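You operate a simulated robot arm through the tools that you are given. There is no shell and no other tool. Be economical: measure what you need, move in short steps, check, and stop when the job is done.

You run a simulated robot arm. Do the job below in one go: nothing can be reset, and whatever is moved stays where it is left.

Task
Clear the logger, dry the store down to 50 %, save the new reading and switch the dehumidifier off.
Fine: each key once, Clear before Save; dial on that mark; watch the Running lamp go out before you press Save; tank and freezer stay untouched.

It is judged by the outcome, as a careful person would: the job done as asked, and still so three seconds after it is handed in. It fails if anything else is knocked over, pushed out of place, dropped, spilled or broken.

Robot
A 6-joint arm with a two-finger gripper, on a carriage that runs on a rail from [-2.044, 0.01] to [0.296, -0.002] (x, y) and turns from -3.246 to 2.548 rad about z. Base frame: it is fixed where the carriage stands at the start and does not move with it; the origin is on the floor, on the carriage's upright axis, x ahead of it, y to its left, z up. Units: m, rad, N and s.
Its first joint turns from -2.897 to 2.897 rad. Places, roughly: dehumidifier [0.4, -0.7, 0.7]; dehumidifier dial [0.4, -0.7, 0.9]; freezer dial [0, -0.6, 0.7]; green save key [1.1, -0.7, 1.1]; grey clear key [1.1, -0.7, 1.1]. Payload 5 kg.
The tool frame sits at the grasp point between the pads (the TCP): z along the fingers, y along the line on which they close. The tips reach 0.03 m beyond it. The gripper opens to 0.176 m. The gripper's body begins 0.153 m behind the TCP.
Orientation is that of the tool frame in the base frame, as a unit quaternion [x, y, z, w]. With the fingers straight down and closing along the base's y, the tool's x points along the base's -x, its y along +y and its z along -z.

Tools
- The arm moves only by the tool jog_arm. Its argument "moves" is one flat list of numbers, 7 for each row, row after row: the shift along the base's x, y, z in units of 40 mm (1.0 is 40 mm), then the turn, a rotation vector about the base's x, y, z in units of 4 degrees (1.0 is 4 degrees), then the opening, from 0 (shut) to 1 (fully open). In form: [tx, ty, tz, rx, ry, rz, hand, tx, ty, tz, rx, ry, rz, hand, ...]. A call has 1 to 12 rows; each row shifts and turns the commanded pose from where the row before left it. A call with a number of a shift or a turn outside -1 to 1 is refused whole. A row lasts 0.2 s, in which the tool goes at most 0.05 m and 0.15 rad; a call with a longer step from one row to the next is refused whole, and so is a gripper value outside its range. Where a pose cannot be reached the arm comes as near as it can. A force on the tool above 40 N (or 10 N above the force at the start of the call, whichever is more), or a blocked arm, ends the call early, and 0.2 s more pass. The fingers move at their own pace and stop on an object; they squeeze with about 28 N. The grip force told is the motor's: it shows also when the fingers shut on nothing. Time passes only in rows, and 0.2 s behind the last, so rows that do not move let the fingers close. The reply holds the time, the measured pose of the TCP, the force on the tool along the base axes, the opening and the grip force, in the units named above and with some noise, with the torque about the TCP (base axes, N m) and any sound that the robot's microphone picked up, and new pictures: "show" is both (left out), scene, wrist or none.
- Cameras (640 x 400 px; columns grow to the right, rows downward): "scene" is now at [0.0145, 0.1334, 1.587]; the picture's right is [-0.88, -0.48, 0.00], its down [-0.28, 0.51, -0.82] and it looks along [0.39, -0.72, -0.58] (base axes); focal length 250 px, centre (320, 200). "wrist" rides on the gripper at [0.067, -0.009, -0.183] in the tool frame; the picture's right is [0.14, 0.99, 0.00], its down [-0.92, 0.13, -0.36] and it looks along [-0.36, 0.05, 0.93] (tool axes); focal length 251 px, centre (320, 200). There is no depth. A picture from a camera that has moved, and an enlarged one, comes with that camera's place and axes in the base frame and with its lens. The place of the scene camera against the robot may be out by one fixed shift of up to 0.025 m in any direction.
- lift_body(by): slides the trunk up (or, below 0, down) by that many m; the arm and the scene camera ride with it, the base frame stays. It gives what a move gives, with no picture.
- steer(legs): drives the robot by 1 to 6 legs, each [ahead, left, turn to the left] in m, m and rad, along the robot's own axes; the way and the turn of a leg run together, so that a leg with both is an arc; at most 1.5 m and 3.142 rad a leg. The arm and the cameras ride along, it lands a little off, and it stops where it bumps. It keeps to its track: a leg is cut to what the track allows. It gives what a move gives, and a new picture of the scene camera.
- aim_head(pan, tilt): turns the head with the scene camera to pan (to the left, within 2.094 rad either way) and tilt (down, from -0.506 to 1.204), counted from straight ahead of the robot. It gives what a move gives, and a new picture of the scene camera.
- enlarge(camera, box): a new picture of the part [left, top, right, bottom] of that camera's present view, enlarged. No time passes.
- job_done(): hands the job in; it is judged then, once.

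Work in short steps. Places have to be worked out from the pictures, the camera data and where the tool is seen: move nearer, look again, correct. Check each grasp and each placing, and mend what went wrong. You have 120 turns and 260 pictures in all, those below and enlarged ones among them. Open the gripper and draw the arm clear of the work before you hand the job in, unless the task says otherwise; then end with one line.

The tools are called after "Emit:" by a JSON object that holds its "fn" and its "kwargs". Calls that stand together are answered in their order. jog_arm: Moves the arm, as the interface text tells. Its arguments: {"type":"object","properties":{"moves":{"type":"array"},"show":{"type":"string","enum":["both","scene","wrist","none"]}},"required":["moves"]} The other tools are called the same way: lift_body (by) slides the trunk up or down; steer (legs) drives the base; aim_head (pan, tilt) turns the head that bears the scene camera; enlarge (camera, box) takes an enlarged picture of a part of a camera's view; job_done () hands the job in.

At the start:

```text
t: 0.0
tool_pos: [0.6025, -0.4616, 1.2915]
orientation: [0.0, 1.0, 0.0, 0.0]
wrist_force: [-0.4, 0.0, 0.0]
moment: [-0.01, -0.02, -0.02]
opening: 0.1761
grip_force: 0.1
trunk travel left (down, up): [-0.15, 0.2]
robot x, y, heading: [-0.0025, -0.0006, -0.002]
head pan, tilt: [-1.07, 0.616]
```

scene: 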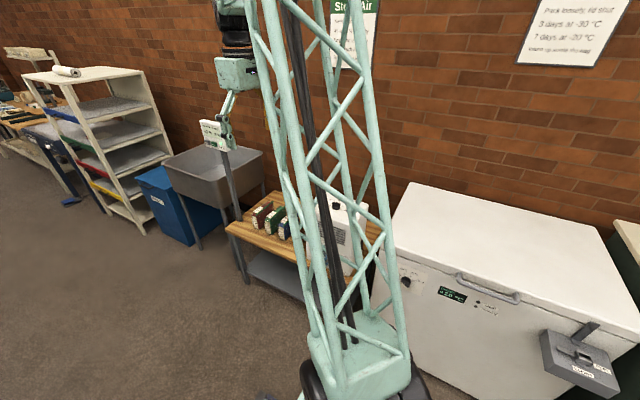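
wrist: 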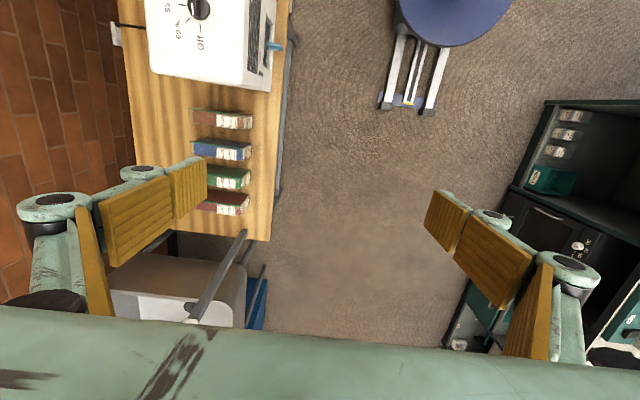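

The dehumidifier with its dial on top is in the wrist view, and the logger should be on the wall near x = 1.1. I enlarge both to read them.

Emit:
{"fn": "enlarge", "kwargs": {"camera": "wrist", "box": [100, 0, 300, 125]}}

Emit:
{"fn": "enlarge", "kwargs": {"camera": "scene", "box": [160, 60, 400, 210]}}

```text
3.20 times, centred on (200, 62) of wrist
camera zoom: at [0.5356, -0.4709, 1.4741], right [-0.14, 0.99, 0.0], down [0.92, 0.13, 0.36], along [0.36, 0.05, -0.93], focal length 805 px, centre (704, 640)
```

zoom: 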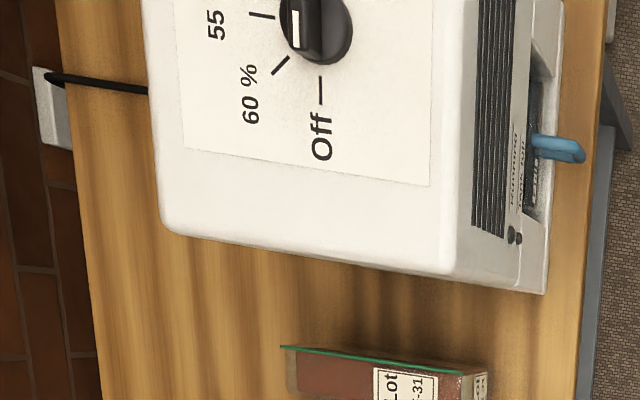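

```text
2.67 times, centred on (280, 135) of scene
camera zoom: at [0.0145, 0.1334, 1.587], right [-0.88, -0.48, 0.0], down [-0.28, 0.51, -0.82], along [0.39, -0.72, -0.58], focal length 667 px, centre (427, 373)
```

zoom: 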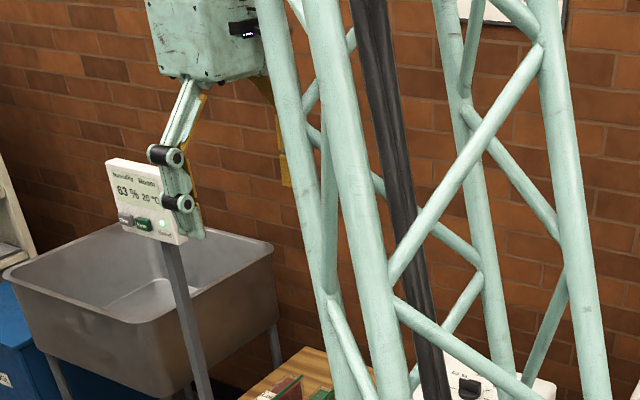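

The logger stands on a post and reads 63 %. I pan the head towards it for a clearer look.

Emit:
{"fn": "aim_head", "kwargs": {"pan": -0.6, "tilt": 0.45}}

```text
t: 0.9
tool_pos: [0.6024, -0.4609, 1.2914]
orientation: [0.0, 1.0, 0.0, 0.0]
wrist_force: [-0.7, 0.7, 0.6]
moment: [-0.03, -0.02, 0.02]
opening: 0.1758
grip_force: 0.1
trunk travel left (down, up): [-0.15, 0.2]
robot x, y, heading: [0.0029, -0.0001, -0.001]
head pan, tilt: [-0.6, 0.45]
camera scene: at [0.0481, 0.1585, 1.6018], right [-0.57, -0.82, 0.0], down [-0.36, 0.25, -0.9], along [0.74, -0.51, -0.44], focal length 250 px, centre (320, 200)
```

scene: 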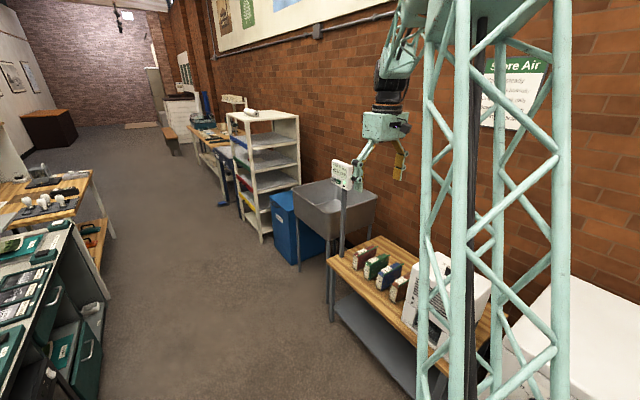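

Emit:
{"fn": "enlarge", "kwargs": {"camera": "scene", "box": [310, 140, 390, 190]}}

Emit:
{"fn": "enlarge", "kwargs": {"camera": "scene", "box": [320, 220, 520, 345]}}

Emit:
{"fn": "enlarge", "kwargs": {"camera": "scene", "box": [460, 50, 560, 112]}}

```text
8.00 times, centred on (350, 165) of scene
camera zoom: at [0.0481, 0.1585, 1.6018], right [-0.57, -0.82, 0.0], down [-0.36, 0.25, -0.9], along [0.74, -0.51, -0.44], focal length 2002 px, centre (80, 480)
```

zoom: 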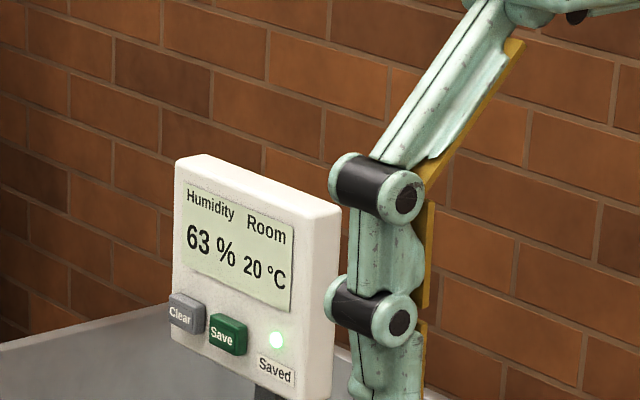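

```text
3.20 times, centred on (420, 282) of scene
camera zoom: at [0.0481, 0.1585, 1.6018], right [-0.57, -0.82, 0.0], down [-0.36, 0.25, -0.9], along [0.74, -0.51, -0.44], focal length 801 px, centre (0, -64)
```

zoom: 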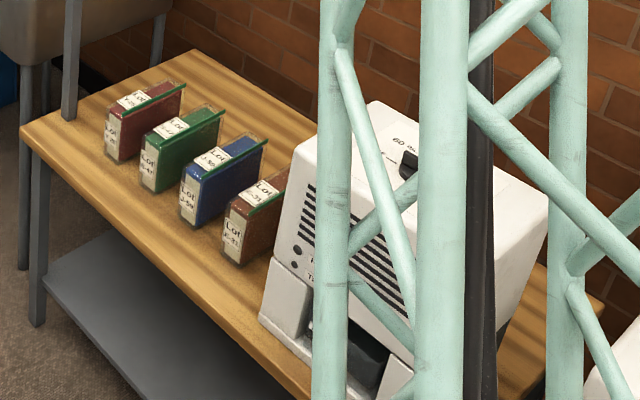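

```text
6.40 times, centred on (510, 81) of scene
camera zoom: at [0.0481, 0.1585, 1.6018], right [-0.57, -0.82, 0.0], down [-0.36, 0.25, -0.9], along [0.74, -0.51, -0.44], focal length 1601 px, centre (-896, 962)
```

zoom: 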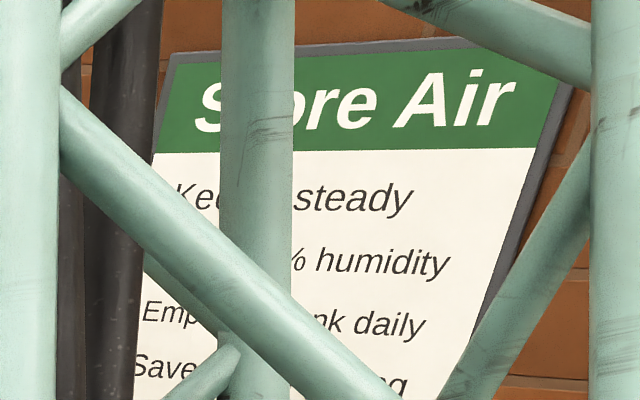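

The logger's "Saved" lamp is lit, with Clear (grey) and Save (green) along its lower edge at about (1.1, -0.70, 1.06). I drive ahead on the rail so that both the logger and the dehumidifier are within reach.

Emit:
{"fn": "steer", "kwargs": {"legs": [[0.25, 0, 0]]}}

Emit:
{"fn": "aim_head", "kwargs": {"pan": -0.75, "tilt": 0.55}}

```text
t: 2.8
tool_pos: [0.8562, -0.4633, 1.2908]
orientation: [-0.001, 1.0, 0.0, 0.0]
wrist_force: [-0.8, -0.7, 0.7]
moment: [-0.01, 0.03, -0.01]
opening: 0.1763
grip_force: 0.0
trunk travel left (down, up): [-0.15, 0.2]
robot x, y, heading: [0.2541, -0.0031, 0.003]
head pan, tilt: [-0.6, 0.45]
camera scene: at [0.3017, 0.1573, 1.6018], right [-0.56, -0.83, 0.0], down [-0.36, 0.25, -0.9], along [0.74, -0.51, -0.44], focal length 250 px, centre (320, 200)
```

scene: 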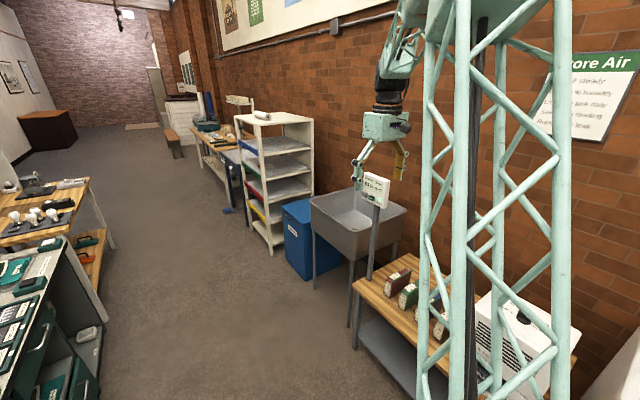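

```text
t: 3.5
tool_pos: [0.8578, -0.4618, 1.2909]
orientation: [-0.001, 1.0, 0.001, 0.0]
wrist_force: [0.6, -0.1, -0.2]
moment: [0.03, 0.0, -0.02]
opening: 0.1761
grip_force: 0.1
trunk travel left (down, up): [-0.15, 0.2]
robot x, y, heading: [0.2544, 0.0003, 0.004]
head pan, tilt: [-0.75, 0.55]
camera scene: at [0.2915, 0.1481, 1.5928], right [-0.68, -0.73, 0.0], down [-0.38, 0.36, -0.85], along [0.62, -0.58, -0.52], focal length 250 px, centre (320, 200)
```

scene: 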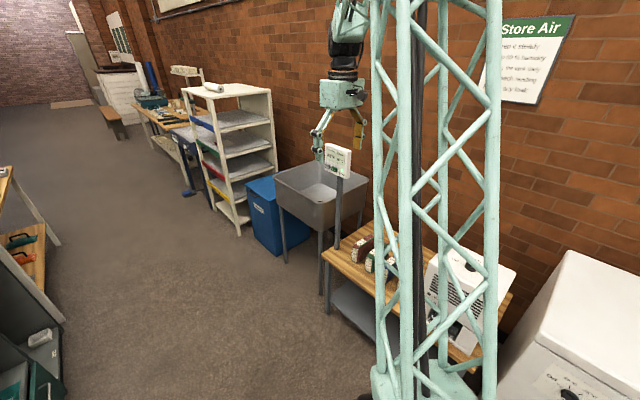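

Emit:
{"fn": "enlarge", "kwargs": {"camera": "scene", "box": [300, 130, 380, 180]}}

Emit:
{"fn": "enlarge", "kwargs": {"camera": "scene", "box": [480, 10, 576, 110]}}

```text
8.00 times, centred on (340, 155) of scene
camera zoom: at [0.2915, 0.1481, 1.5928], right [-0.68, -0.73, 0.0], down [-0.38, 0.36, -0.85], along [0.62, -0.58, -0.52], focal length 2002 px, centre (160, 560)
```

zoom: 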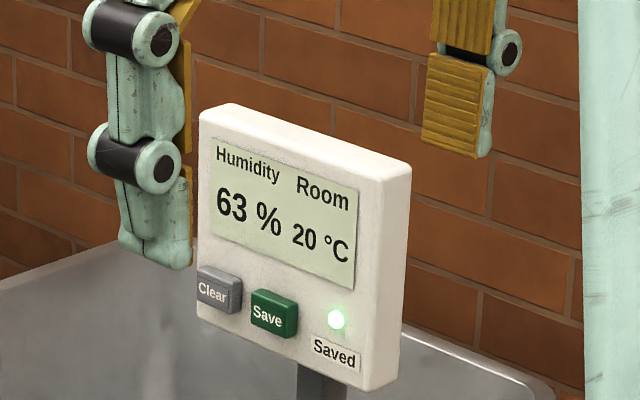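

```text
4.00 times, centred on (528, 60) of scene
camera zoom: at [0.2915, 0.1481, 1.5928], right [-0.68, -0.73, 0.0], down [-0.38, 0.36, -0.85], along [0.62, -0.58, -0.52], focal length 1001 px, centre (-512, 760)
```

zoom: 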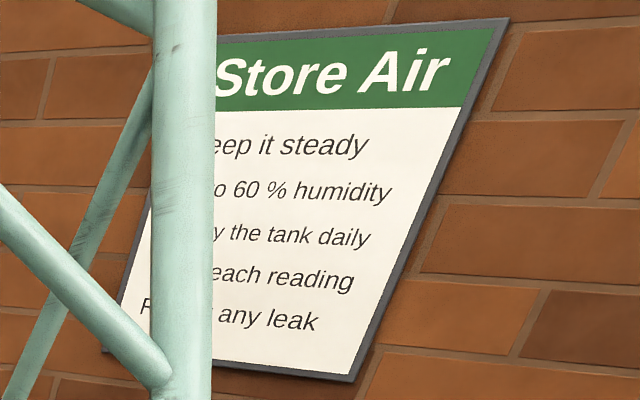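

Triangulating both views puts the keys near (1.05, -0.65, 1.09), with the face looking roughly along +y. I turn the gripper shut to point along -y with the wrist camera on top, keeping about 0.25 m off.

Emit:
{"fn": "jog_arm", "kwargs": {"moves": [0.2, 0.3, -0.2, -1, 1, 1, 0, 0.2, 0.3, -0.2, -1, 1, 1, 0, 0.2, 0.3, -0.2, -1, 1, 1, 0, 0.2, 0.3, -0.2, -1, 1, 1, 0, 0.2, 0.3, -0.2, -1, 1, 1, 0, 0.2, 0.3, -0.2, -1, 1, 1, 0, 0.2, 0.3, -0.2, -1, 1, 1, 0, 0.2, 0.3, -0.2, -1, 1, 1, 0, 0.2, 0.3, -0.2, -1, 1, 1, 0], "show": "both"}}

```text
t: 5.5
tool_pos: [0.9282, -0.3549, 1.2183]
orientation: [-0.3, 0.855, -0.299, -0.299]
wrist_force: [-0.8, 0.3, 0.9]
moment: [0.08, -0.03, 0.01]
opening: 0.0
grip_force: 27.8
trunk travel left (down, up): [-0.15, 0.2]
robot x, y, heading: [0.2531, 0.0012, 0.004]
head pan, tilt: [-0.75, 0.55]
camera scene: at [0.2914, 0.1476, 1.5928], right [-0.68, -0.73, 0.0], down [-0.38, 0.36, -0.85], along [0.62, -0.58, -0.52], focal length 250 px, centre (320, 200)
camera wrist: at [0.9518, -0.2563, 1.3848], right [-0.77, 0.59, -0.23], down [0.62, 0.64, -0.45], along [-0.11, -0.49, -0.86], focal length 251 px, centre (320, 200)
```

scene: 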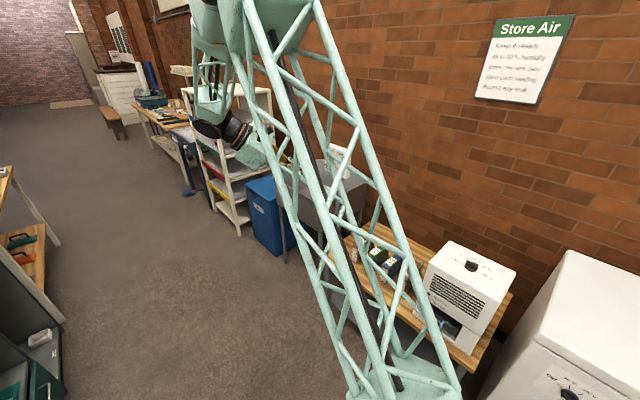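
wrist: 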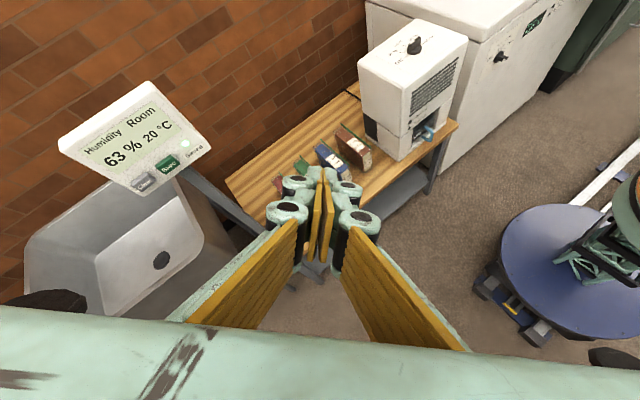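

The logger shows well in the wrist view. I finish the turn and line up in front of it.

Emit:
{"fn": "jog_arm", "kwargs": {"moves": [0.3, 0, -0.2, -1, 1, 1, 0, 0.3, 0, -0.2, -1, 1, 1, 0, 0.3, 0, -0.2, -1, 1, 1, 0, 0.3, 0, -0.2, -1, 1, 1, 0, 0.3, 0, -0.2, -1, 1, 1, 0, 0.3, 0, -0.2, -1, 1, 1, 0, 0.3, 0, -0.2, -1, 1, 1, 0, 0.3, 0, -0.2, -1, 1, 1, 0, 0.1, 0, 0, -0.32, 0.32, 0.32, 0], "show": "wrist"}}

```text
t: 7.5
tool_pos: [1.0286, -0.3547, 1.1553]
orientation: [0.5, -0.499, 0.499, 0.502]
wrist_force: [0.5, 0.9, -0.2]
moment: [-0.06, -0.03, -0.03]
opening: 0.0001
grip_force: 28.1
trunk travel left (down, up): [-0.15, 0.2]
robot x, y, heading: [0.2577, 0.0005, 0.001]
head pan, tilt: [-0.75, 0.55]
camera wrist: at [1.0381, -0.1708, 1.2209], right [-0.99, 0.0, 0.14], down [-0.13, 0.36, -0.92], along [-0.05, -0.93, -0.36], focal length 251 px, centre (320, 200)
```

wrist: 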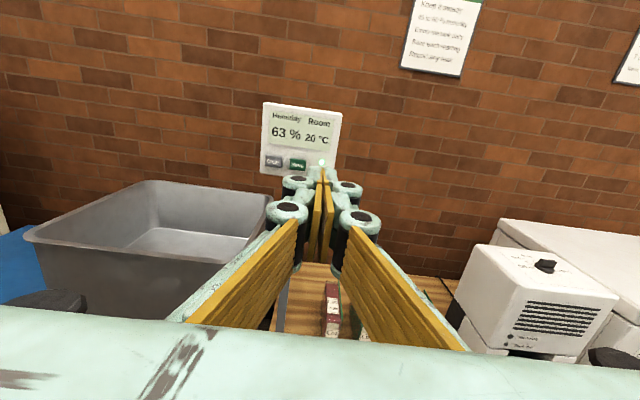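

Emit:
{"fn": "enlarge", "kwargs": {"camera": "wrist", "box": [240, 90, 368, 170]}}

Emit:
{"fn": "enlarge", "kwargs": {"camera": "wrist", "box": [440, 220, 640, 345]}}

```text
5.00 times, centred on (304, 130) of wrist
camera zoom: at [1.0381, -0.1708, 1.2209], right [-0.99, 0.0, 0.14], down [-0.13, 0.36, -0.92], along [-0.05, -0.93, -0.36], focal length 1257 px, centre (400, 550)
```

zoom: 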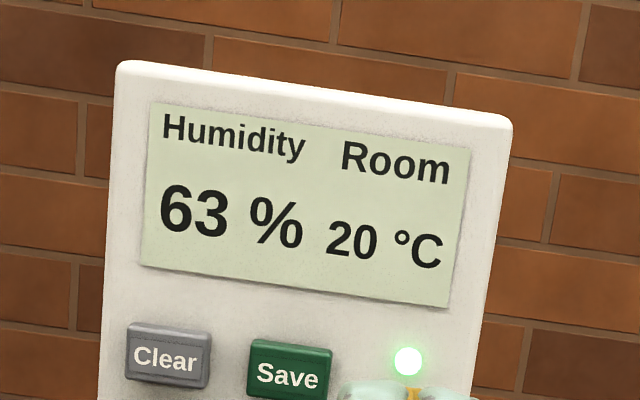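

```text
3.20 times, centred on (540, 282) of wrist
camera zoom: at [1.0381, -0.1708, 1.2209], right [-0.99, 0.0, 0.14], down [-0.13, 0.36, -0.92], along [-0.05, -0.93, -0.36], focal length 805 px, centre (-384, -64)
```

zoom: 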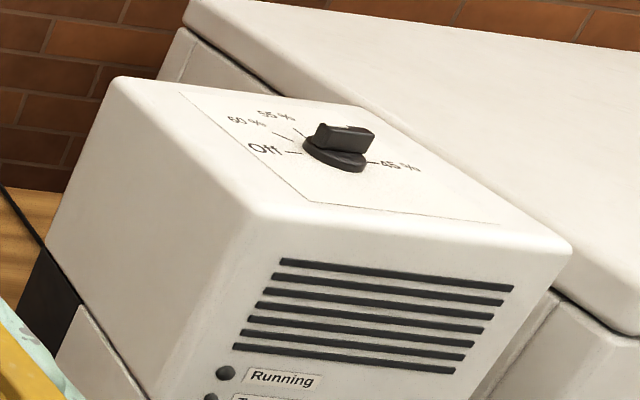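

Wrist geometry puts Clear at about (1.112, -0.65, 1.10) and Save about 47 mm towards -x. I move in front of Clear, stopping well short.

Emit:
{"fn": "jog_arm", "kwargs": {"moves": [0.42, -0.7, -0.28, 0, 0, 0, 0, 0.42, -0.7, -0.28, 0, 0, 0, 0, 0.42, -0.7, -0.28, 0, 0, 0, 0, 0.42, -0.7, -0.28, 0, 0, 0, 0, 0.42, -0.7, -0.28, 0, 0, 0, 0], "show": "both"}}

Emit:
{"fn": "enlarge", "kwargs": {"camera": "wrist", "box": [256, 100, 416, 200]}}

Emit:
{"fn": "enlarge", "kwargs": {"camera": "scene", "box": [290, 130, 370, 180]}}

```text
t: 8.7
tool_pos: [1.1116, -0.4945, 1.0985]
orientation: [0.5, -0.5, 0.5, 0.5]
wrist_force: [-0.9, 0.2, 1.4]
moment: [0.11, 0.02, 0.07]
opening: 0.0
grip_force: 28.0
trunk travel left (down, up): [-0.15, 0.2]
robot x, y, heading: [0.255, -0.0001, 0.0]
head pan, tilt: [-0.75, 0.55]
camera scene: at [0.2912, 0.1485, 1.5927], right [-0.68, -0.73, 0.0], down [-0.38, 0.36, -0.85], along [0.62, -0.58, -0.52], focal length 250 px, centre (320, 200)
camera wrist: at [1.1211, -0.3106, 1.165], right [-0.99, 0.0, 0.14], down [-0.13, 0.36, -0.92], along [-0.05, -0.93, -0.36], focal length 251 px, centre (320, 200)
```

scene: 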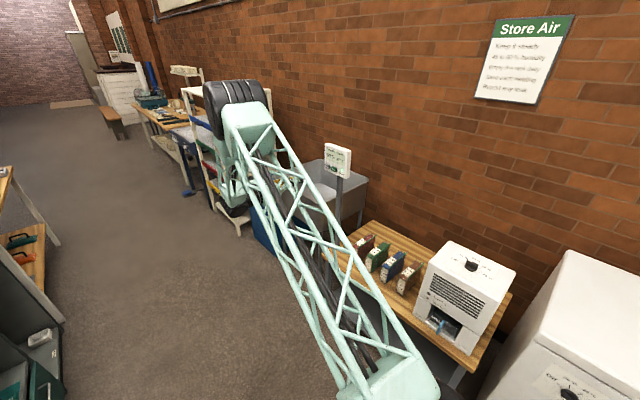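
wrist: 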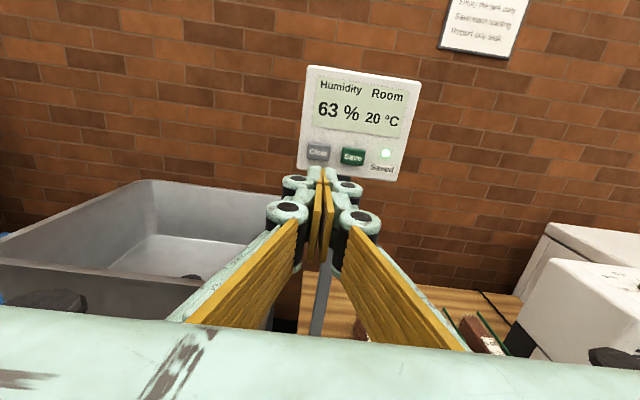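

```text
4.00 times, centred on (336, 150) of wrist
camera zoom: at [1.1211, -0.3106, 1.165], right [-0.99, 0.0, 0.14], down [-0.13, 0.36, -0.92], along [-0.05, -0.93, -0.36], focal length 1006 px, centre (256, 400)
```

zoom: 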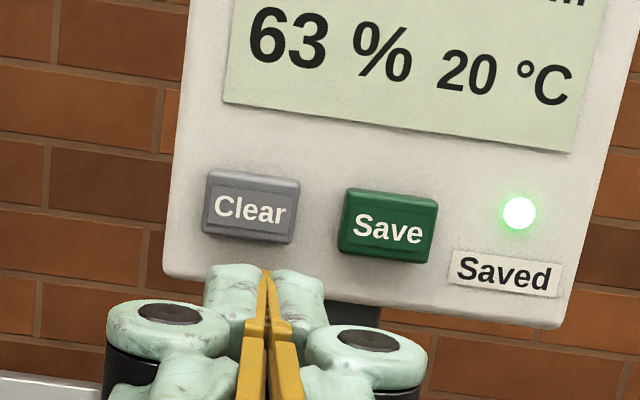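

```text
8.00 times, centred on (330, 155) of scene
camera zoom: at [0.2912, 0.1485, 1.5927], right [-0.68, -0.73, 0.0], down [-0.38, 0.36, -0.85], along [0.62, -0.58, -0.52], focal length 2002 px, centre (240, 560)
```

zoom: 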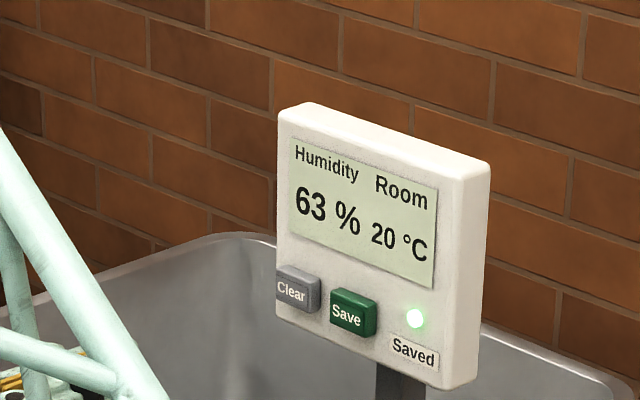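

Both wrist views agree: Clear at (1.114, -0.661, 1.099), Save at (1.065, -0.661, 1.100). I advance so that the tips are about 15 mm short of Clear.

Emit:
{"fn": "jog_arm", "kwargs": {"moves": [0.06, -0.8, 0, 0, 0, 0, 0, 0, -0.8, 0, 0, 0, 0, 0, 0, -0.8, 0, 0, 0, 0, 0, 0, -0.6, 0, 0, 0, 0, 0], "show": "wrist"}}

Emit:
{"fn": "enlarge", "kwargs": {"camera": "wrist", "box": [256, 80, 416, 200]}}

```text
t: 9.7
tool_pos: [1.114, -0.6151, 1.1005]
orientation: [0.5, -0.5, 0.5, 0.5]
wrist_force: [0.0, 0.4, 0.6]
moment: [0.03, 0.0, 0.02]
opening: 0.0
grip_force: 27.5
trunk travel left (down, up): [-0.15, 0.2]
robot x, y, heading: [0.2532, -0.0053, 0.001]
head pan, tilt: [-0.75, 0.55]
camera wrist: at [1.124, -0.4306, 1.1665], right [-0.99, 0.0, 0.14], down [-0.13, 0.36, -0.92], along [-0.05, -0.93, -0.36], focal length 251 px, centre (320, 200)
```

wrist: 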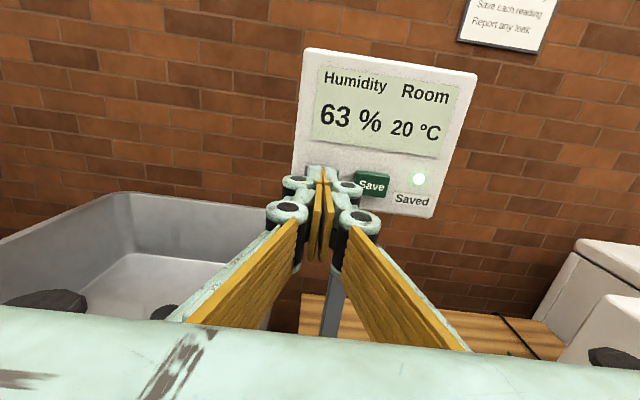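

```text
3.33 times, centred on (336, 140) of wrist
camera zoom: at [1.124, -0.4306, 1.1665], right [-0.99, 0.0, 0.14], down [-0.13, 0.36, -0.92], along [-0.05, -0.93, -0.36], focal length 838 px, centre (267, 400)
```

zoom: 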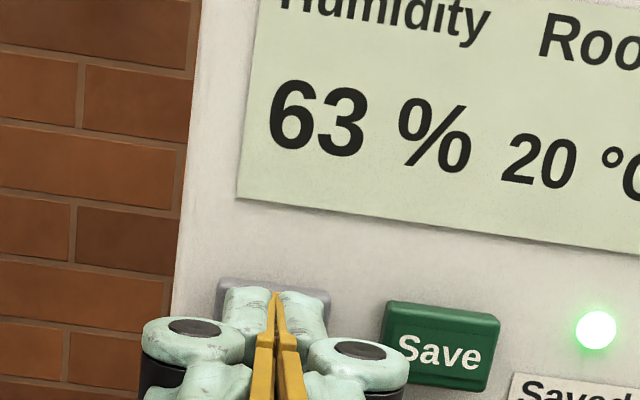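

The tips are centred on Clear. I creep forward in small steps and listen for a click.

Emit:
{"fn": "jog_arm", "kwargs": {"moves": [0, -0.1, 0, 0, 0, 0, 0, 0, -0.1, 0, 0, 0, 0, 0, 0, -0.1, 0, 0, 0, 0, 0, 0, -0.1, 0, 0, 0, 0, 0], "show": "wrist"}}

```text
t: 10.7
tool_pos: [1.1148, -0.6319, 1.0993]
orientation: [-0.499, 0.501, -0.5, -0.5]
wrist_force: [-0.6, 0.9, 0.5]
moment: [-0.04, -0.01, -0.02]
opening: 0.0062
grip_force: 44.9
trunk travel left (down, up): [-0.15, 0.2]
robot x, y, heading: [0.253, -0.003, 0.002]
head pan, tilt: [-0.75, 0.55]
camera wrist: at [1.1243, -0.4472, 1.1659], right [-0.99, 0.0, 0.14], down [-0.13, 0.36, -0.92], along [-0.05, -0.93, -0.36], focal length 251 px, centre (320, 200)
```

wrist: 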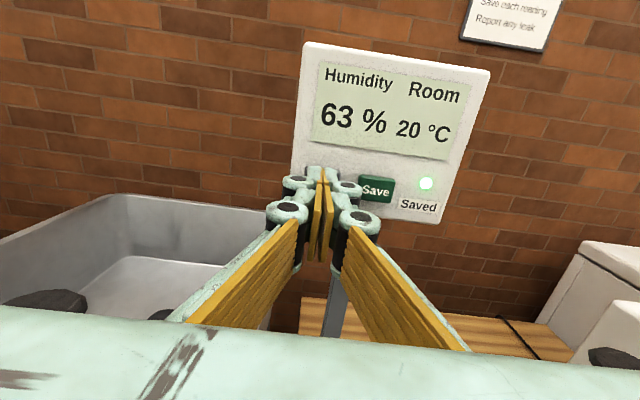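

Contact seems to start: the opening has changed by 6 mm and the grip force is up, though there is no click yet. I continue in smaller steps.

Emit:
{"fn": "jog_arm", "kwargs": {"moves": [0, -0.07, 0, 0, 0, 0, 0, 0, -0.07, 0, 0, 0, 0, 0], "show": "wrist"}}

```text
t: 11.3
tool_pos: [1.1153, -0.6348, 1.0994]
orientation: [0.501, -0.499, 0.5, 0.5]
wrist_force: [-2.2, 7.3, -1.5]
moment: [0.02, -0.03, -0.07]
opening: 0.0059
grip_force: 45.2
trunk travel left (down, up): [-0.15, 0.2]
robot x, y, heading: [0.2536, -0.0027, 0.005]
head pan, tilt: [-0.75, 0.55]
heard: click
camera wrist: at [1.1244, -0.4515, 1.1659], right [-0.99, 0.0, 0.14], down [-0.13, 0.36, -0.92], along [-0.05, -0.93, -0.36], focal length 251 px, centre (320, 200)
```

wrist: 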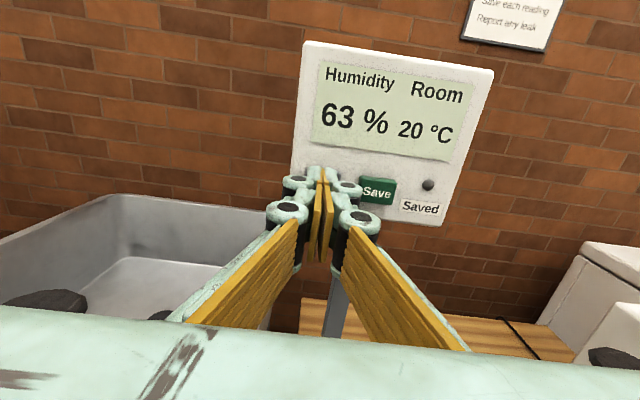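

Click heard and the Saved lamp went out: Clear is done. I back straight off, then rise.

Emit:
{"fn": "jog_arm", "kwargs": {"moves": [0, 0.5, 0, 0, 0, 0, 0, 0, 1, 0, 0, 0, 0, 0, 0, 1, 0, 0, 0, 0, 0, 0, 1, 0, 0, 0, 0, 0, 0, 1, 0, 0, 0, 0, 0, 0, 1, 0.3, 0, 0, 0, 0, -0.8, 0, 0.5, 1, -1, -1, 0, -0.8, 0, 0.5, 1, -1, -1, 0, -0.8, 0, 0.5, 1, -1, -1, 0, -0.8, 0, 0.5, 1, -1, -1, 0, -0.8, 0, 0.5, 1, -1, -1, 0, -0.8, 0, 0.5, 1, -1, -1, 0], "show": "none"}}

Emit:
{"fn": "jog_arm", "kwargs": {"moves": [-0.9, -0.4, 0, 1, -1, -1, 0.3, -0.9, -0.4, 0, 1, -1, -1, 0.3, -0.9, -0.4, 0, 1, -1, -1, 0.3, -0.9, -0.4, 0, 1, -1, -1, 0.3, -0.9, -0.4, 0, 1, -1, -1, 0.3, -0.9, -0.4, 0, 1, -1, -1, 0.3, -0.9, -0.4, 0, 1, -1, -1, 0.3, -0.9, -0.4, 0, 1, -1, -1, 0.3, -0.9, -0.4, 0, 1, -1, -1, 0.3, -0.9, -0.4, 0, 1, -1, -1, 0.3, -0.9, -0.4, 0, 1, -1, -1, 0.3, -0.9, -0.4, 0, 0.32, -0.32, -0.32, 0.3], "show": "both"}}

```text
t: 13.9
tool_pos: [0.9233, -0.4161, 1.2298]
orientation: [-0.365, 0.775, -0.364, -0.366]
wrist_force: [0.0, 0.0, -0.4]
moment: [-0.07, 0.11, -0.06]
opening: 0.0001
grip_force: 44.9
trunk travel left (down, up): [-0.15, 0.2]
robot x, y, heading: [0.2533, -0.0016, 0.005]
head pan, tilt: [-0.75, 0.55]
```

```text
t: 16.5
tool_pos: [0.4902, -0.6078, 1.2293]
orientation: [0.0, 1.0, 0.0, 0.0]
wrist_force: [-0.1, 0.0, -0.8]
moment: [0.03, 0.06, -0.02]
opening: 0.0527
grip_force: 0.0
trunk travel left (down, up): [-0.15, 0.2]
robot x, y, heading: [0.256, -0.0049, 0.0]
head pan, tilt: [-0.75, 0.55]
camera scene: at [0.2916, 0.1479, 1.5928], right [-0.68, -0.73, 0.0], down [-0.38, 0.36, -0.85], along [0.62, -0.58, -0.52], focal length 250 px, centre (320, 200)
camera wrist: at [0.4234, -0.6163, 1.413], right [-0.14, 0.99, 0.0], down [0.92, 0.13, 0.36], along [0.36, 0.05, -0.93], focal length 251 px, centre (320, 200)
```

scene: 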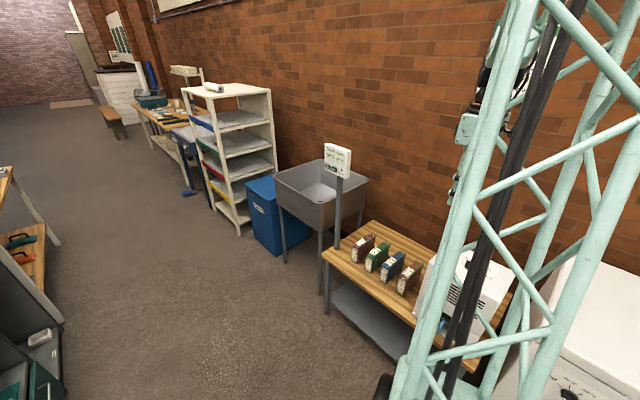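
wrist: 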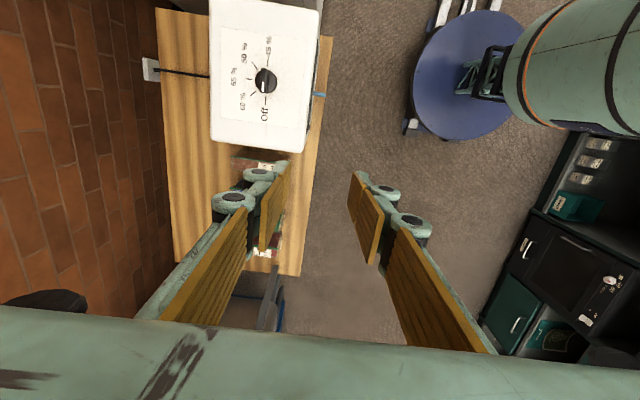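

Emit:
{"fn": "enlarge", "kwargs": {"camera": "wrist", "box": [200, 20, 328, 140]}}

Emit:
{"fn": "enlarge", "kwargs": {"camera": "scene", "box": [310, 135, 374, 175]}}

```text
3.33 times, centred on (264, 80) of wrist
camera zoom: at [0.4234, -0.6163, 1.413], right [-0.14, 0.99, 0.0], down [0.92, 0.13, 0.36], along [0.36, 0.05, -0.93], focal length 838 px, centre (507, 600)
```

zoom: 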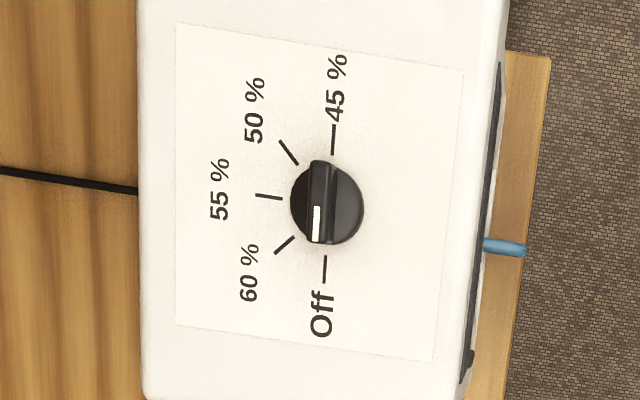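

```text
10.00 times, centred on (342, 155) of scene
camera zoom: at [0.2916, 0.1479, 1.5928], right [-0.68, -0.73, 0.0], down [-0.38, 0.36, -0.85], along [0.62, -0.58, -0.52], focal length 2502 px, centre (100, 650)
```

zoom: 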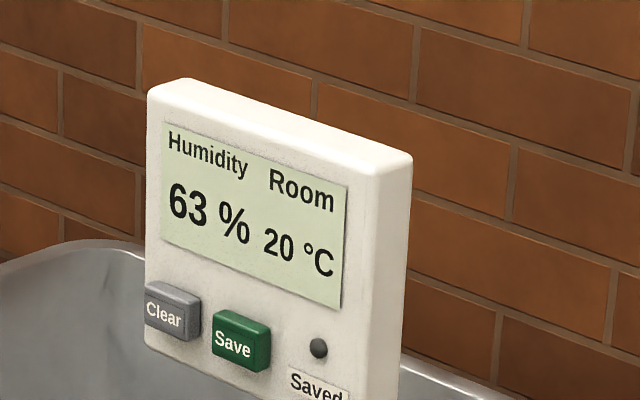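

The dial stands at Off with 45° steps (Off +x, 60, 55, 50, 45), axis at about (0.403, -0.719) and plate z ≈ 0.905. So 50 is a 135° clockwise turn; I move above it and measure again.

Emit:
{"fn": "jog_arm", "kwargs": {"moves": [-0.435, -0.555, -0.9, 0, 0, 0, 0.4, -0.435, -0.555, -0.9, 0, 0, 0, 0.4, -0.435, -0.555, -0.9, 0, 0, 0, 0.4, -0.435, -0.555, -0.9, 0, 0, 0, 0.4, -0.435, -0.555, -0.9, 0, 0, 0, 0.4], "show": "wrist"}}

Emit:
{"fn": "enlarge", "kwargs": {"camera": "wrist", "box": [240, 60, 400, 200]}}

```text
t: 17.7
tool_pos: [0.4011, -0.7168, 1.0501]
orientation: [-0.001, 1.0, 0.0, 0.0]
wrist_force: [0.2, 0.9, 0.2]
moment: [-0.1, 0.06, 0.03]
opening: 0.0704
grip_force: 0.1
trunk travel left (down, up): [-0.15, 0.2]
robot x, y, heading: [0.2571, -0.0, 0.001]
head pan, tilt: [-0.75, 0.55]
camera wrist: at [0.3359, -0.7262, 1.2334], right [-0.14, 0.99, 0.0], down [0.92, 0.13, 0.36], along [0.36, 0.05, -0.93], focal length 251 px, centre (320, 200)
```

wrist: 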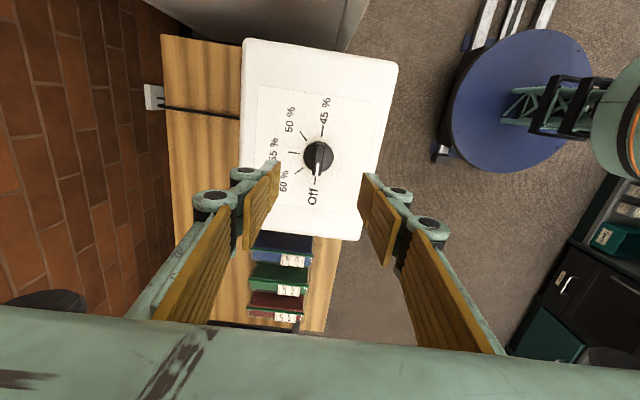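

```text
2.86 times, centred on (320, 130) of wrist
camera zoom: at [0.3359, -0.7262, 1.2334], right [-0.14, 0.99, 0.0], down [0.92, 0.13, 0.36], along [0.36, 0.05, -0.93], focal length 718 px, centre (320, 400)
```

zoom: 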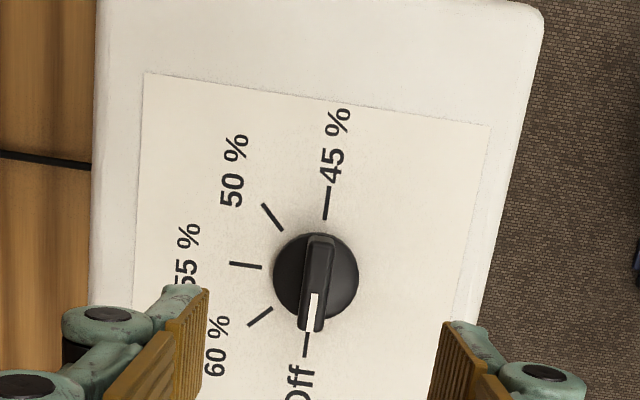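

The axis is confirmed at about (0.400, -0.718), right under the TCP; the plate is at z ≈ 0.905–0.93. I descend part way and look.

Emit:
{"fn": "jog_arm", "kwargs": {"moves": [0, 0, -0.7, 0, 0, 0, 0.35, 0, 0, -0.6, 0, 0, 0, 0.35], "show": "wrist"}}

Emit:
{"fn": "enlarge", "kwargs": {"camera": "wrist", "box": [240, 90, 400, 215]}}

```text
t: 18.3
tool_pos: [0.4026, -0.7181, 0.9991]
orientation: [-0.001, 1.0, 0.0, -0.001]
wrist_force: [0.0, 0.7, 0.4]
moment: [-0.09, 0.0, -0.01]
opening: 0.0615
grip_force: 0.1
trunk travel left (down, up): [-0.15, 0.2]
robot x, y, heading: [0.2525, -0.0036, 0.006]
head pan, tilt: [-0.75, 0.55]
camera wrist: at [0.3372, -0.7269, 1.1815], right [-0.14, 0.99, 0.0], down [0.92, 0.13, 0.36], along [0.36, 0.05, -0.93], focal length 251 px, centre (320, 200)
```

wrist: 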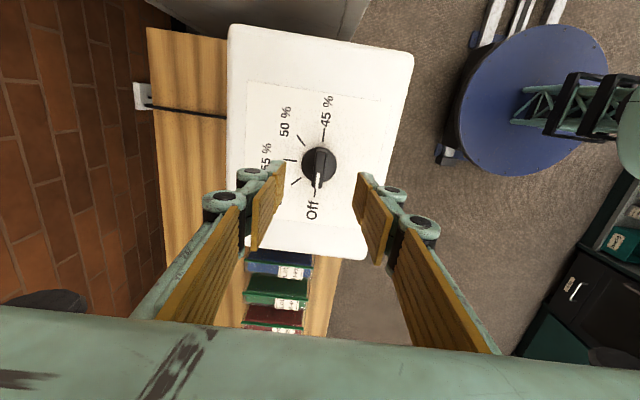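

```text
3.20 times, centred on (320, 152) of wrist
camera zoom: at [0.3372, -0.7269, 1.1815], right [-0.14, 0.99, 0.0], down [0.92, 0.13, 0.36], along [0.36, 0.05, -0.93], focal length 805 px, centre (320, 352)
```

zoom: 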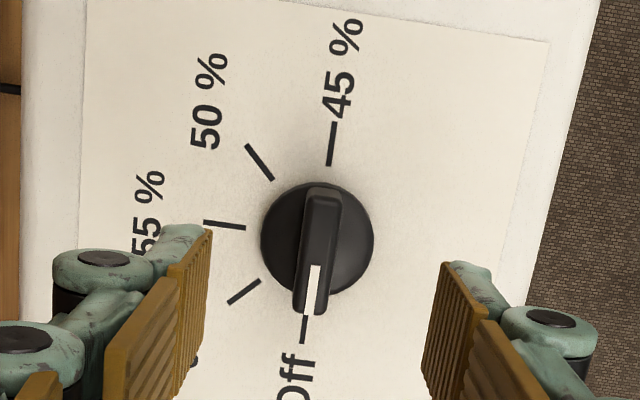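

Plate z ≈ 0.92 and centre (0.400, -0.719). I go down so that the tips are about 15 mm above the plate, above the knob's disc and beside its bar.

Emit:
{"fn": "jog_arm", "kwargs": {"moves": [-0.05, -0.03, -0.45, 0, 0, 0, 0.35, 0, 0, -0.4, 0, 0, 0, 0.35], "show": "wrist"}}

Emit:
{"fn": "enlarge", "kwargs": {"camera": "wrist", "box": [240, 100, 400, 225]}}

```text
t: 18.9
tool_pos: [0.4027, -0.7185, 0.9651]
orientation: [-0.001, 1.0, 0.0, -0.001]
wrist_force: [0.2, 0.4, -0.2]
moment: [-0.07, 0.01, 0.0]
opening: 0.0615
grip_force: 0.1
trunk travel left (down, up): [-0.15, 0.2]
robot x, y, heading: [0.2569, -0.0024, 0.0]
head pan, tilt: [-0.75, 0.55]
camera wrist: at [0.3354, -0.7284, 1.1476], right [-0.14, 0.99, 0.0], down [0.92, 0.13, 0.36], along [0.36, 0.05, -0.93], focal length 251 px, centre (320, 200)
```

wrist: 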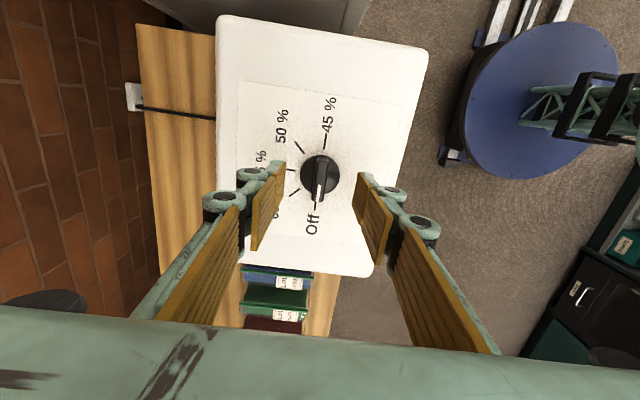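

```text
3.20 times, centred on (320, 162) of wrist
camera zoom: at [0.3354, -0.7284, 1.1476], right [-0.14, 0.99, 0.0], down [0.92, 0.13, 0.36], along [0.36, 0.05, -0.93], focal length 805 px, centre (320, 320)
```

zoom: 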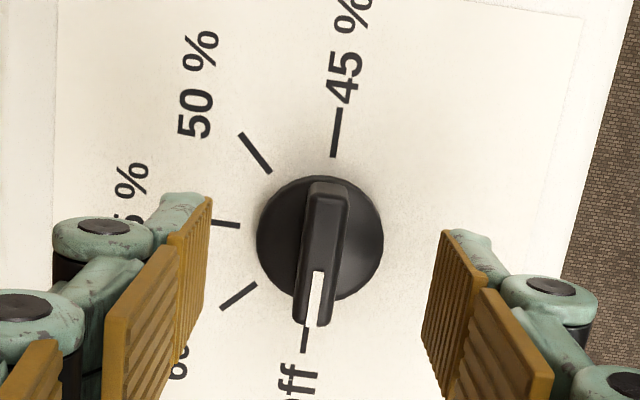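

The bar lies centred between the fingers, with the knob about 4 mm more to -x. I correct that and close.

Emit:
{"fn": "jog_arm", "kwargs": {"moves": [-0.1, -0.02, 0, 0, 0, 0, 0.35, 0, 0, 0, 0, 0, 0, 0.1, 0, 0, 0, 0, 0, 0, 0, 0, 0, 0, 0, 0, 0, 0], "show": "wrist"}}

Emit:
{"fn": "enlarge", "kwargs": {"camera": "wrist", "box": [240, 100, 400, 225]}}

```text
t: 19.9
tool_pos: [0.3976, -0.7208, 0.9656]
orientation: [-0.001, 1.0, 0.0, 0.0]
wrist_force: [0.3, -0.2, -1.1]
moment: [-0.02, 0.0, 0.01]
opening: 0.0
grip_force: 28.1
trunk travel left (down, up): [-0.15, 0.2]
robot x, y, heading: [0.2564, -0.0017, -0.002]
head pan, tilt: [-0.75, 0.55]
camera wrist: at [0.3308, -0.7301, 1.1481], right [-0.14, 0.99, 0.0], down [0.92, 0.13, 0.36], along [0.36, 0.05, -0.93], focal length 251 px, centre (320, 200)
```

wrist: 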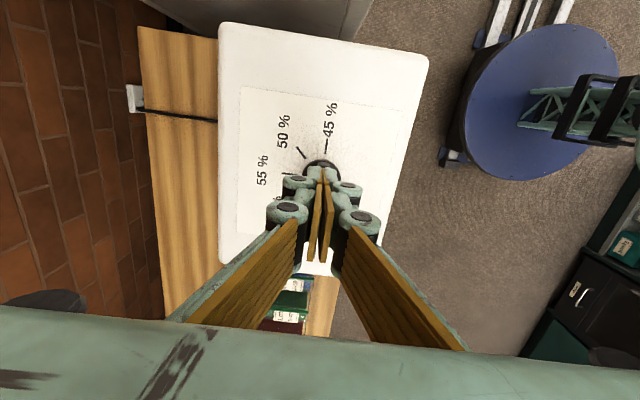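

```text
3.20 times, centred on (320, 162) of wrist
camera zoom: at [0.3308, -0.7301, 1.1481], right [-0.14, 0.99, 0.0], down [0.92, 0.13, 0.36], along [0.36, 0.05, -0.93], focal length 805 px, centre (320, 320)
```

zoom: 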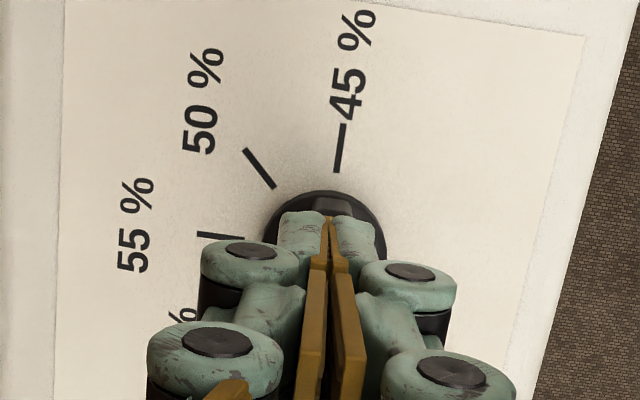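

The fingers shut on nothing, just above the bar, so the knob sits lower than judged. I reopen, go down 14 mm and close again.

Emit:
{"fn": "jog_arm", "kwargs": {"moves": [0, 0, 0, 0, 0, 0, 0.35, 0, 0, 0, 0, 0, 0, 0.35, 0, 0, 0, 0, 0, 0, 0.35, 0, 0, -0.2, 0, 0, 0, 0.35, 0, 0, -0.15, 0, 0, 0, 0.35, 0, 0, 0, 0, 0, 0, 0.1, 0, 0, 0, 0, 0, 0, 0, 0, 0, 0, 0, 0, 0, 0, 0, 0, 0, 0, 0, 0, 0], "show": "wrist"}}

Emit:
{"fn": "enlarge", "kwargs": {"camera": "wrist", "box": [240, 100, 400, 225]}}

```text
t: 21.9
tool_pos: [0.3968, -0.7187, 0.9513]
orientation: [-0.001, 1.0, 0.001, 0.0]
wrist_force: [0.2, 13.5, -2.1]
moment: [0.39, -0.04, -0.22]
opening: 0.0115
grip_force: 44.8
trunk travel left (down, up): [-0.15, 0.2]
robot x, y, heading: [0.2533, 0.0013, 0.004]
head pan, tilt: [-0.75, 0.55]
camera wrist: at [0.3303, -0.7286, 1.1337], right [-0.14, 0.99, 0.0], down [0.92, 0.13, 0.36], along [0.36, 0.05, -0.93], focal length 251 px, centre (320, 200)
```

wrist: 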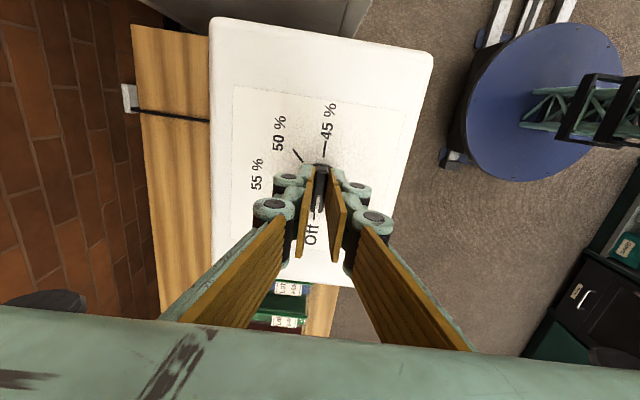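

```text
3.20 times, centred on (320, 162) of wrist
camera zoom: at [0.3303, -0.7286, 1.1337], right [-0.14, 0.99, 0.0], down [0.92, 0.13, 0.36], along [0.36, 0.05, -0.93], focal length 805 px, centre (320, 320)
```

zoom: 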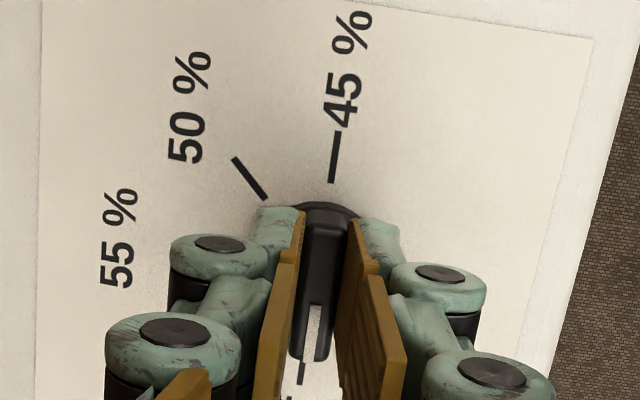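

The bar is held (11.5 mm), but a 13 N side push and the picture show me about 2 mm too far to -y and 4 mm to -x. I reopen a bit, recentre and close again.

Emit:
{"fn": "jog_arm", "kwargs": {"moves": [0, 0, 0, 0, 0, 0, 0.2, 0, 0, 0, 0, 0, 0, 0.2, 0.1, 0.06, 0, 0, 0, 0, 0.2, 0, 0, 0, 0, 0, 0, 0, 0, 0, 0, 0, 0, 0, 0, 0, 0, 0, 0, 0, 0, 0], "show": "wrist"}}

Emit:
{"fn": "enlarge", "kwargs": {"camera": "wrist", "box": [240, 100, 400, 225]}}

```text
t: 23.3
tool_pos: [0.4014, -0.7183, 0.9515]
orientation: [0.0, 1.0, -0.001, 0.0]
wrist_force: [4.2, -4.8, 0.2]
moment: [-0.14, -0.33, -0.25]
opening: 0.0115
grip_force: 44.5
trunk travel left (down, up): [-0.15, 0.2]
robot x, y, heading: [0.2548, -0.0041, -0.001]
head pan, tilt: [-0.75, 0.55]
camera wrist: at [0.335, -0.7281, 1.134], right [-0.14, 0.99, 0.0], down [0.92, 0.13, 0.36], along [0.36, 0.05, -0.93], focal length 251 px, centre (320, 200)
```

wrist: 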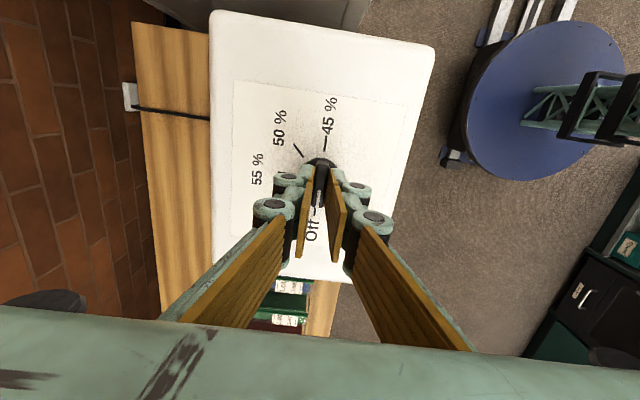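

```text
3.20 times, centred on (320, 162) of wrist
camera zoom: at [0.335, -0.7281, 1.134], right [-0.14, 0.99, 0.0], down [0.92, 0.13, 0.36], along [0.36, 0.05, -0.93], focal length 805 px, centre (320, 320)
```

zoom: 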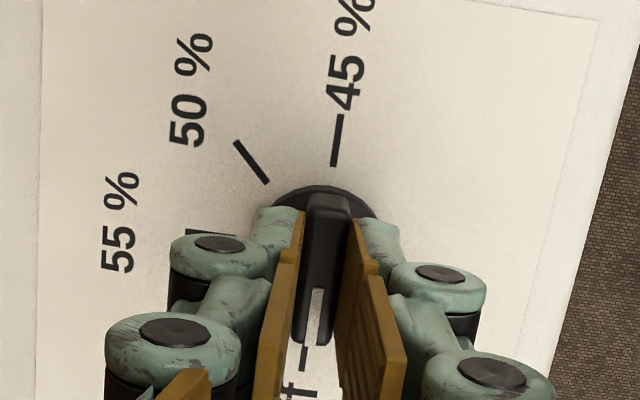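

The side load is small now. I turn the knob clockwise (about -z), first 32°, and check.

Emit:
{"fn": "jog_arm", "kwargs": {"moves": [0, -0.01, 0, 0, 0, -1, 0, 0, 0, 0, 0, 0, -1, 0, 0, 0, 0, 0, 0, -1, 0, 0, 0, 0, 0, 0, -1, 0, 0, 0, 0, 0, 0, -1, 0, 0, 0, 0, 0, 0, -1, 0, 0, 0, 0, 0, 0, -1, 0, 0, 0, 0, 0, 0, -1, 0], "show": "wrist"}}

```text
t: 25.1
tool_pos: [0.4019, -0.7189, 0.952]
orientation: [0.276, 0.961, 0.0, 0.0]
wrist_force: [1.8, 4.2, -2.2]
moment: [-0.06, -0.21, 0.0]
opening: 0.0115
grip_force: 45.8
trunk travel left (down, up): [-0.15, 0.2]
robot x, y, heading: [0.257, -0.0023, 0.005]
head pan, tilt: [-0.75, 0.55]
camera wrist: at [0.3404, -0.691, 1.134], right [0.41, 0.91, 0.0], down [0.85, -0.38, 0.36], along [0.33, -0.15, -0.93], focal length 251 px, centre (320, 200)
```

wrist: 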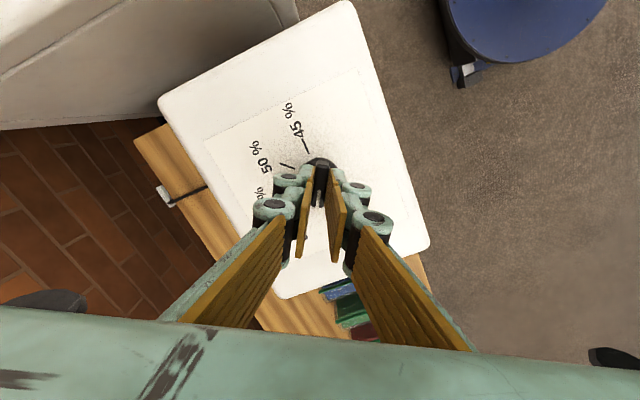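

The knob turns with the grip and the load is small. I continue another 48°.

Emit:
{"fn": "jog_arm", "kwargs": {"moves": [0, 0, 0, 0, 0, -1, 0, 0, 0, 0, 0, 0, -1, 0, 0, 0, 0, 0, 0, -1, 0, 0, 0, 0, 0, 0, -1, 0, 0, 0, 0, 0, 0, -1, 0, 0, 0, 0, 0, 0, -1, 0, 0, 0, 0, 0, 0, -1, 0, 0, 0, 0, 0, 0, -1, 0, 0, 0, 0, 0, 0, -1, 0, 0, 0, 0, 0, 0, -1, 0, 0, 0, 0, 0, 0, -1, 0, 0, 0, 0, 0, 0, -1, 0], "show": "wrist"}}

```text
t: 27.7
tool_pos: [0.4024, -0.717, 0.9514]
orientation: [0.643, 0.766, 0.0, -0.001]
wrist_force: [3.6, 17.4, -1.5]
moment: [0.32, -0.09, -0.03]
opening: 0.0114
grip_force: 45.1
trunk travel left (down, up): [-0.15, 0.2]
robot x, y, heading: [0.2546, -0.0005, -0.002]
head pan, tilt: [-0.75, 0.55]
camera wrist: at [0.3818, -0.654, 1.1341], right [0.95, 0.31, 0.0], down [0.29, -0.89, 0.36], along [0.11, -0.34, -0.93], focal length 251 px, centre (320, 200)
```

wrist: 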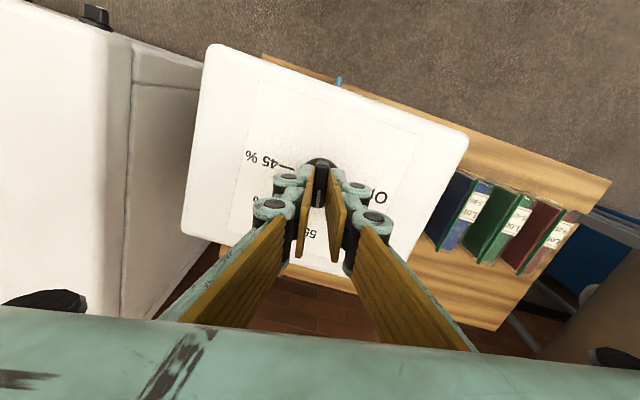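

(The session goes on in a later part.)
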